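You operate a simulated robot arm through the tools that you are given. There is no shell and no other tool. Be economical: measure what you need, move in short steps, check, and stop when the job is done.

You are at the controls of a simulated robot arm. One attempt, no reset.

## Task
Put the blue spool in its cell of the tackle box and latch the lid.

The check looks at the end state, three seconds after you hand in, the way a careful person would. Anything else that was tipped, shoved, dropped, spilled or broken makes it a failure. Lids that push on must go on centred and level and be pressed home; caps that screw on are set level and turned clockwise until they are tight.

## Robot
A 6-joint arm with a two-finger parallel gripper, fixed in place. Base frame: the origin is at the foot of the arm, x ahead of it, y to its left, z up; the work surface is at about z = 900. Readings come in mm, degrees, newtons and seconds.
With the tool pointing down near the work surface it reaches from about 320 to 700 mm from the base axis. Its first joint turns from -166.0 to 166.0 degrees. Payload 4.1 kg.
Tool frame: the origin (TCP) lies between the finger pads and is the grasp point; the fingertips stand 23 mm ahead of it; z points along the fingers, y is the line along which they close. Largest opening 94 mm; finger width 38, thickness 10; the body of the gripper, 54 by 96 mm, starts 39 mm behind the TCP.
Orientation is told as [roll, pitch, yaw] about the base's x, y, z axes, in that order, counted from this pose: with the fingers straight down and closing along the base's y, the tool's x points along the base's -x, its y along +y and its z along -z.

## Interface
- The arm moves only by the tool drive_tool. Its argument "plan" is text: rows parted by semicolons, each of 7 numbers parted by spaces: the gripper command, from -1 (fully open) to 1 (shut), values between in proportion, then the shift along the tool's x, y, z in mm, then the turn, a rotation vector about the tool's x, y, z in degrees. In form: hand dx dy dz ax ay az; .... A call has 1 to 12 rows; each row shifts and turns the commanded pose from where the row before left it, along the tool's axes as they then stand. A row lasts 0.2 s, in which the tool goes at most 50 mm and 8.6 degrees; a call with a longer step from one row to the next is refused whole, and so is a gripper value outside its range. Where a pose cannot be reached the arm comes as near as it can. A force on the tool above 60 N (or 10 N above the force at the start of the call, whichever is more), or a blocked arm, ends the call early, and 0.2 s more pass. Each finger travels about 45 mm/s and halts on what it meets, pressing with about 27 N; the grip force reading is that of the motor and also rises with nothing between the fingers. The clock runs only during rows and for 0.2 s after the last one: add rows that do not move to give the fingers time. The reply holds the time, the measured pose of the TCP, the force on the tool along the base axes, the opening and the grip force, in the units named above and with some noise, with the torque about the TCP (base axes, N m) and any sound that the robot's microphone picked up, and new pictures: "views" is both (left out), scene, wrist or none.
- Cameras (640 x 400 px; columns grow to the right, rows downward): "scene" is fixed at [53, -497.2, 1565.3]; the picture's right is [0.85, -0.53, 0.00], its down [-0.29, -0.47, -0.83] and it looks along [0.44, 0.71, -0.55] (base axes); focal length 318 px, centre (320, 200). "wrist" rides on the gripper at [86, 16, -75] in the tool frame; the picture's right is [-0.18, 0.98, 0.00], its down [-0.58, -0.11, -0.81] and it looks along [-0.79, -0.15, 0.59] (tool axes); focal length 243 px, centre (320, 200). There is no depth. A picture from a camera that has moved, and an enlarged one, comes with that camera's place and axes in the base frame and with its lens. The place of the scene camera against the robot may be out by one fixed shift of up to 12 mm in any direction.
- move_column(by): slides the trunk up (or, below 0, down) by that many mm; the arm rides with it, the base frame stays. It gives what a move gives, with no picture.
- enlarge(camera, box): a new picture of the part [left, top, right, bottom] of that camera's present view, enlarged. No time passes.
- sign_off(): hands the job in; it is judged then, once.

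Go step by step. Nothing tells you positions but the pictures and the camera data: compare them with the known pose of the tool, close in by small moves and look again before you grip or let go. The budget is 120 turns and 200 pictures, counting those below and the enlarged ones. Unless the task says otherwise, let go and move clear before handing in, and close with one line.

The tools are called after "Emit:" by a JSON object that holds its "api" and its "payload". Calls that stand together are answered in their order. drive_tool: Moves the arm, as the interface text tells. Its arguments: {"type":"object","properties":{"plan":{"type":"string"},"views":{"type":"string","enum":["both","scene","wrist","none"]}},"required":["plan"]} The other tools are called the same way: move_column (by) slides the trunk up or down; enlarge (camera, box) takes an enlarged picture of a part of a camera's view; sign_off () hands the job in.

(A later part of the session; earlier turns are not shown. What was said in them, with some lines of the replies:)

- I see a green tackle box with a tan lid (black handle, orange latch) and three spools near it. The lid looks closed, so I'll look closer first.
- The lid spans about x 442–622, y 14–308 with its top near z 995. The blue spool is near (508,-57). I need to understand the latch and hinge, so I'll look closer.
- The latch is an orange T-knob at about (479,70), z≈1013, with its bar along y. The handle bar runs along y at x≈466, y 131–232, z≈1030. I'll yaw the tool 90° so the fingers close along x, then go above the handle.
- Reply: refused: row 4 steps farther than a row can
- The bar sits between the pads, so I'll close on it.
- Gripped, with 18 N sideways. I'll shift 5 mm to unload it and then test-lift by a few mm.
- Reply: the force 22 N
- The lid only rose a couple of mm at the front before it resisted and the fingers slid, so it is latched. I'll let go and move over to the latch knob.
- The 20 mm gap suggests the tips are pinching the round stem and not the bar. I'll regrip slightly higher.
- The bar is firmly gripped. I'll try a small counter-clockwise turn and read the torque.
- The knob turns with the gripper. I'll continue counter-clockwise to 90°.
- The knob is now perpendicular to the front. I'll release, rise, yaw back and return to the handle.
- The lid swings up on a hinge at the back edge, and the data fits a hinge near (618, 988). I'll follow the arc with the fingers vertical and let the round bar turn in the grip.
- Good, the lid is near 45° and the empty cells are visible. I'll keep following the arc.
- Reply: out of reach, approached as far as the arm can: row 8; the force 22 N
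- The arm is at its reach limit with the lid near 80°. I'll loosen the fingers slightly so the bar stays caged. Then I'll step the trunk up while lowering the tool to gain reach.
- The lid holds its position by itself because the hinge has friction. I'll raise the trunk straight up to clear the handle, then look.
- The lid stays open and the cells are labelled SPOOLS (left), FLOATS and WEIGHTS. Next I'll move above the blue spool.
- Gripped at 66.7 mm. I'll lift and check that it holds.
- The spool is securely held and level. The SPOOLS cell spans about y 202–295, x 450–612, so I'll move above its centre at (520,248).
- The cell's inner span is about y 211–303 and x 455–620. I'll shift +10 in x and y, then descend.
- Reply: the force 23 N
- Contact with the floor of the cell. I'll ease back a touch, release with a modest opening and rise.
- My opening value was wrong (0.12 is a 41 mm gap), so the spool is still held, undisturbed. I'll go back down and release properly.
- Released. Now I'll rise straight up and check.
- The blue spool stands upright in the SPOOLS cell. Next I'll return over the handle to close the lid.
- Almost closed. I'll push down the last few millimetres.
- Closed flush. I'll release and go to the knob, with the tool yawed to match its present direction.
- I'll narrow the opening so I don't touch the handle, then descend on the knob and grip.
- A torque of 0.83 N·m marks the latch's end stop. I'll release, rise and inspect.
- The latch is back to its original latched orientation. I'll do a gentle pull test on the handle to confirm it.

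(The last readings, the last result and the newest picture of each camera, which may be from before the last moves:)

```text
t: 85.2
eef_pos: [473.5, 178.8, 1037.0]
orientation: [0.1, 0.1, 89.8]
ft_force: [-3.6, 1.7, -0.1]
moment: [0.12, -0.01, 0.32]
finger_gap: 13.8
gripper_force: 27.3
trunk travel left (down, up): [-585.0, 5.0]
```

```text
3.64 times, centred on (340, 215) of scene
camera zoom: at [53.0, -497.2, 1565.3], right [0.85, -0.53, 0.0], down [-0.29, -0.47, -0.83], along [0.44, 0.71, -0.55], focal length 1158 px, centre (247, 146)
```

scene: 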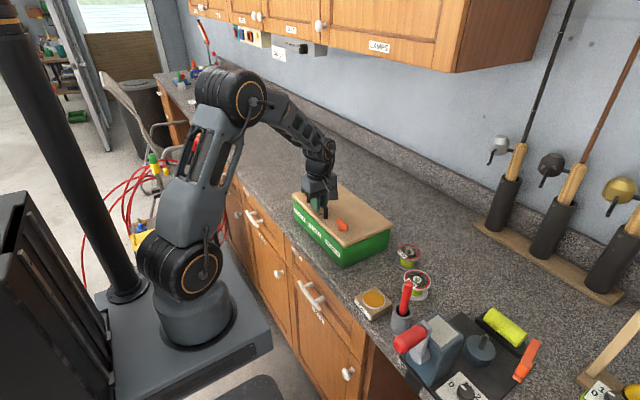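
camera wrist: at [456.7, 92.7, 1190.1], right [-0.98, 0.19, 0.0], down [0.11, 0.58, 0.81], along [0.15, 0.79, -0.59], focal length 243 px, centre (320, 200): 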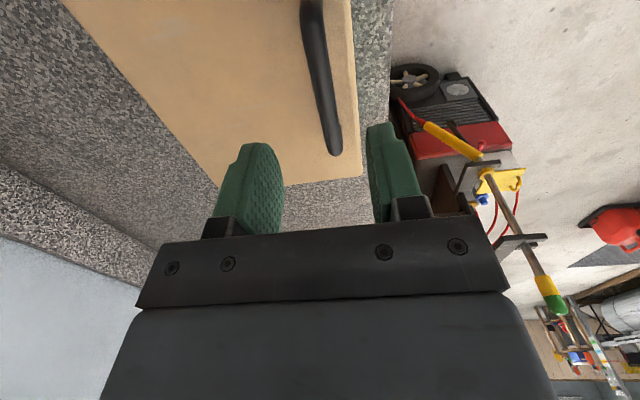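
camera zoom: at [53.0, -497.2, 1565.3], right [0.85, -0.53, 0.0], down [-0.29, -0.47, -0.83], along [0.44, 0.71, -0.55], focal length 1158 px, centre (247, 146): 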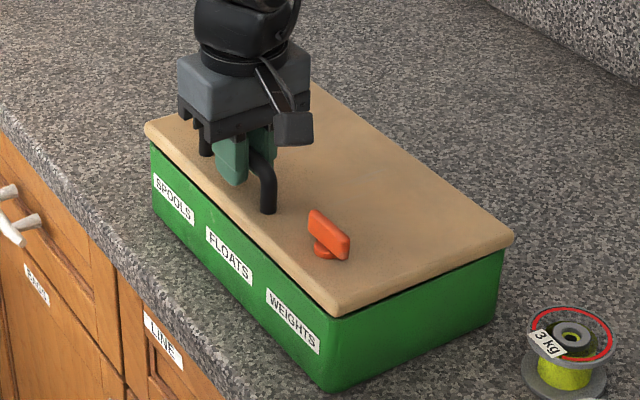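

Emit:
{"api": "drive_tool", "payload": {"plan": "1 0 0 -2 0 0 0; 1 0 0 -2 0 0 0; 1 0 0 -2 0 0 0; 1 0 0 0 0 0 0", "views": "scene"}}

Emit:
{"api": "enlarge", "payload": {"camera": "scene", "box": [280, 160, 400, 270]}}

```text
t: 86.2
eef_pos: [474.7, 178.7, 1043.4]
orientation: [0.1, 0.2, 89.9]
ft_force: [-1.9, 0.3, -0.2]
moment: [-0.09, -0.01, 0.66]
finger_gap: 13.9
gripper_force: 26.5
trunk travel left (down, up): [-585.0, 5.0]
```

scene: 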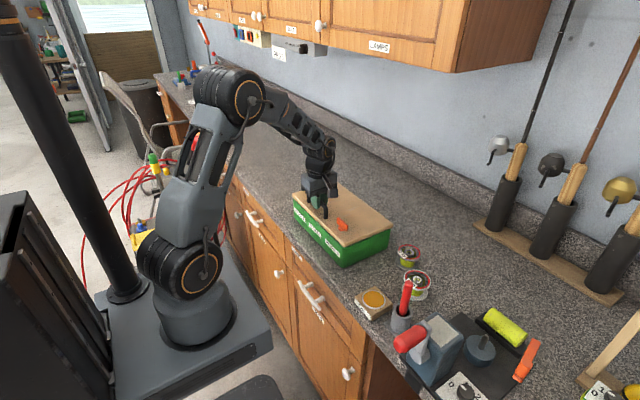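

```text
3.64 times, centred on (340, 215) of scene
camera zoom: at [53.0, -497.2, 1565.3], right [0.85, -0.53, 0.0], down [-0.29, -0.47, -0.83], along [0.44, 0.71, -0.55], focal length 1158 px, centre (247, 146)
```

zoom: 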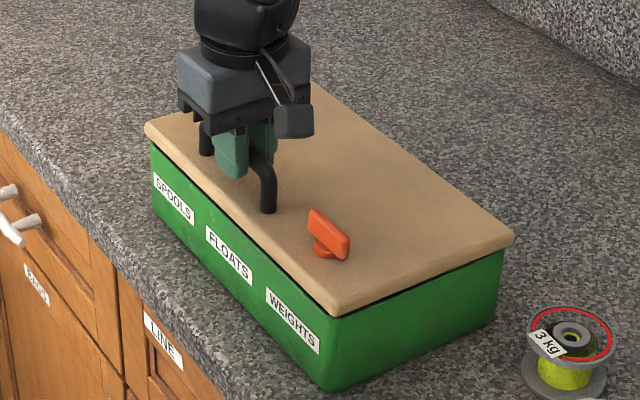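

The lid stopped rising while the tool went up 6 mm and the fingers slid, so the latch holds. I'll lower again, release, then press the handle down to seat the lid flush.

Emit:
{"api": "drive_tool", "payload": {"plan": "1 0 0 4 0 0 0; 1 0 0 4 0 0 0; 1 0 0 4 0 0 0; 1 0 0 3 0 0 0; 1 0 0 0 0 0 0; 0.2 0 0 0 0 0 0; 0 0 0 0 0 0 0; 0 0 0 -20 0 0 0; 0 0 0 -30 0 0 0; 0 0 0 0 0 0 0", "views": "scene"}}

Emit:
{"api": "enlarge", "payload": {"camera": "scene", "box": [280, 160, 400, 270]}}

```text
t: 88.4
eef_pos: [474.2, 179.1, 1078.9]
orientation: [-0.1, 0.0, 90.0]
ft_force: [-0.3, 0.4, 0.9]
moment: [0.01, 0.0, 0.04]
finger_gap: 46.9
gripper_force: 0.0
trunk travel left (down, up): [-585.0, 5.0]
```

scene: 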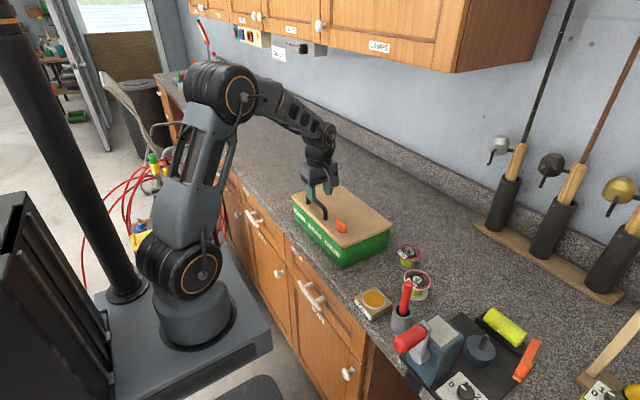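

```text
3.64 times, centred on (340, 215) of scene
camera zoom: at [53.0, -497.2, 1565.3], right [0.85, -0.53, 0.0], down [-0.29, -0.47, -0.83], along [0.44, 0.71, -0.55], focal length 1158 px, centre (247, 146)
```

zoom: 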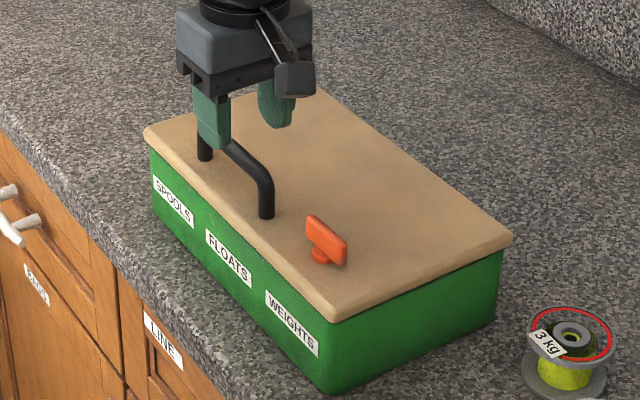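

The lid is flush and the knob is in its original latched position. I'll move clear and hand in.

Emit:
{"api": "drive_tool", "payload": {"plan": "0 0 0 -40 0 0 0; 0 0 0 -40 0 0 0; 0 0 0 -40 0 0 0; 0 0 0 0 0 0 0", "views": "scene"}}

```text
t: 89.4
eef_pos: [474.6, 177.8, 1199.8]
orientation: [0.1, 0.0, 90.1]
ft_force: [-1.0, -0.4, 0.3]
moment: [0.03, 0.0, 0.02]
finger_gap: 46.7
gripper_force: 0.1
trunk travel left (down, up): [-585.0, 5.0]
```

scene: 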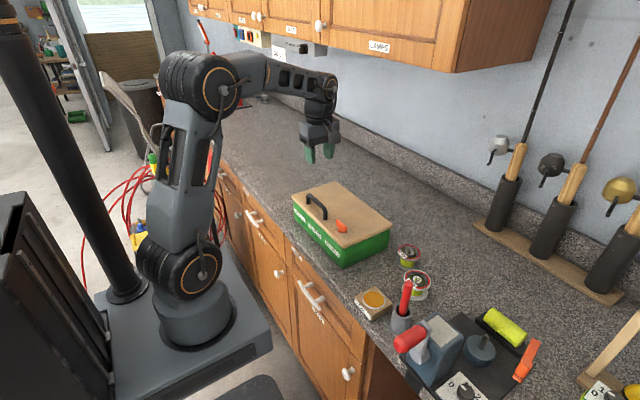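

The arm is clear, the box is closed and latched, and nothing else has moved, so I'm handing in.

Emit:
{"api": "sign_off", "payload": {}}

```text
The job is handed in.
```

The blue spool is upright in the SPOOLS cell, and the lid is closed flush and latched; it held when I pulled on the handle.
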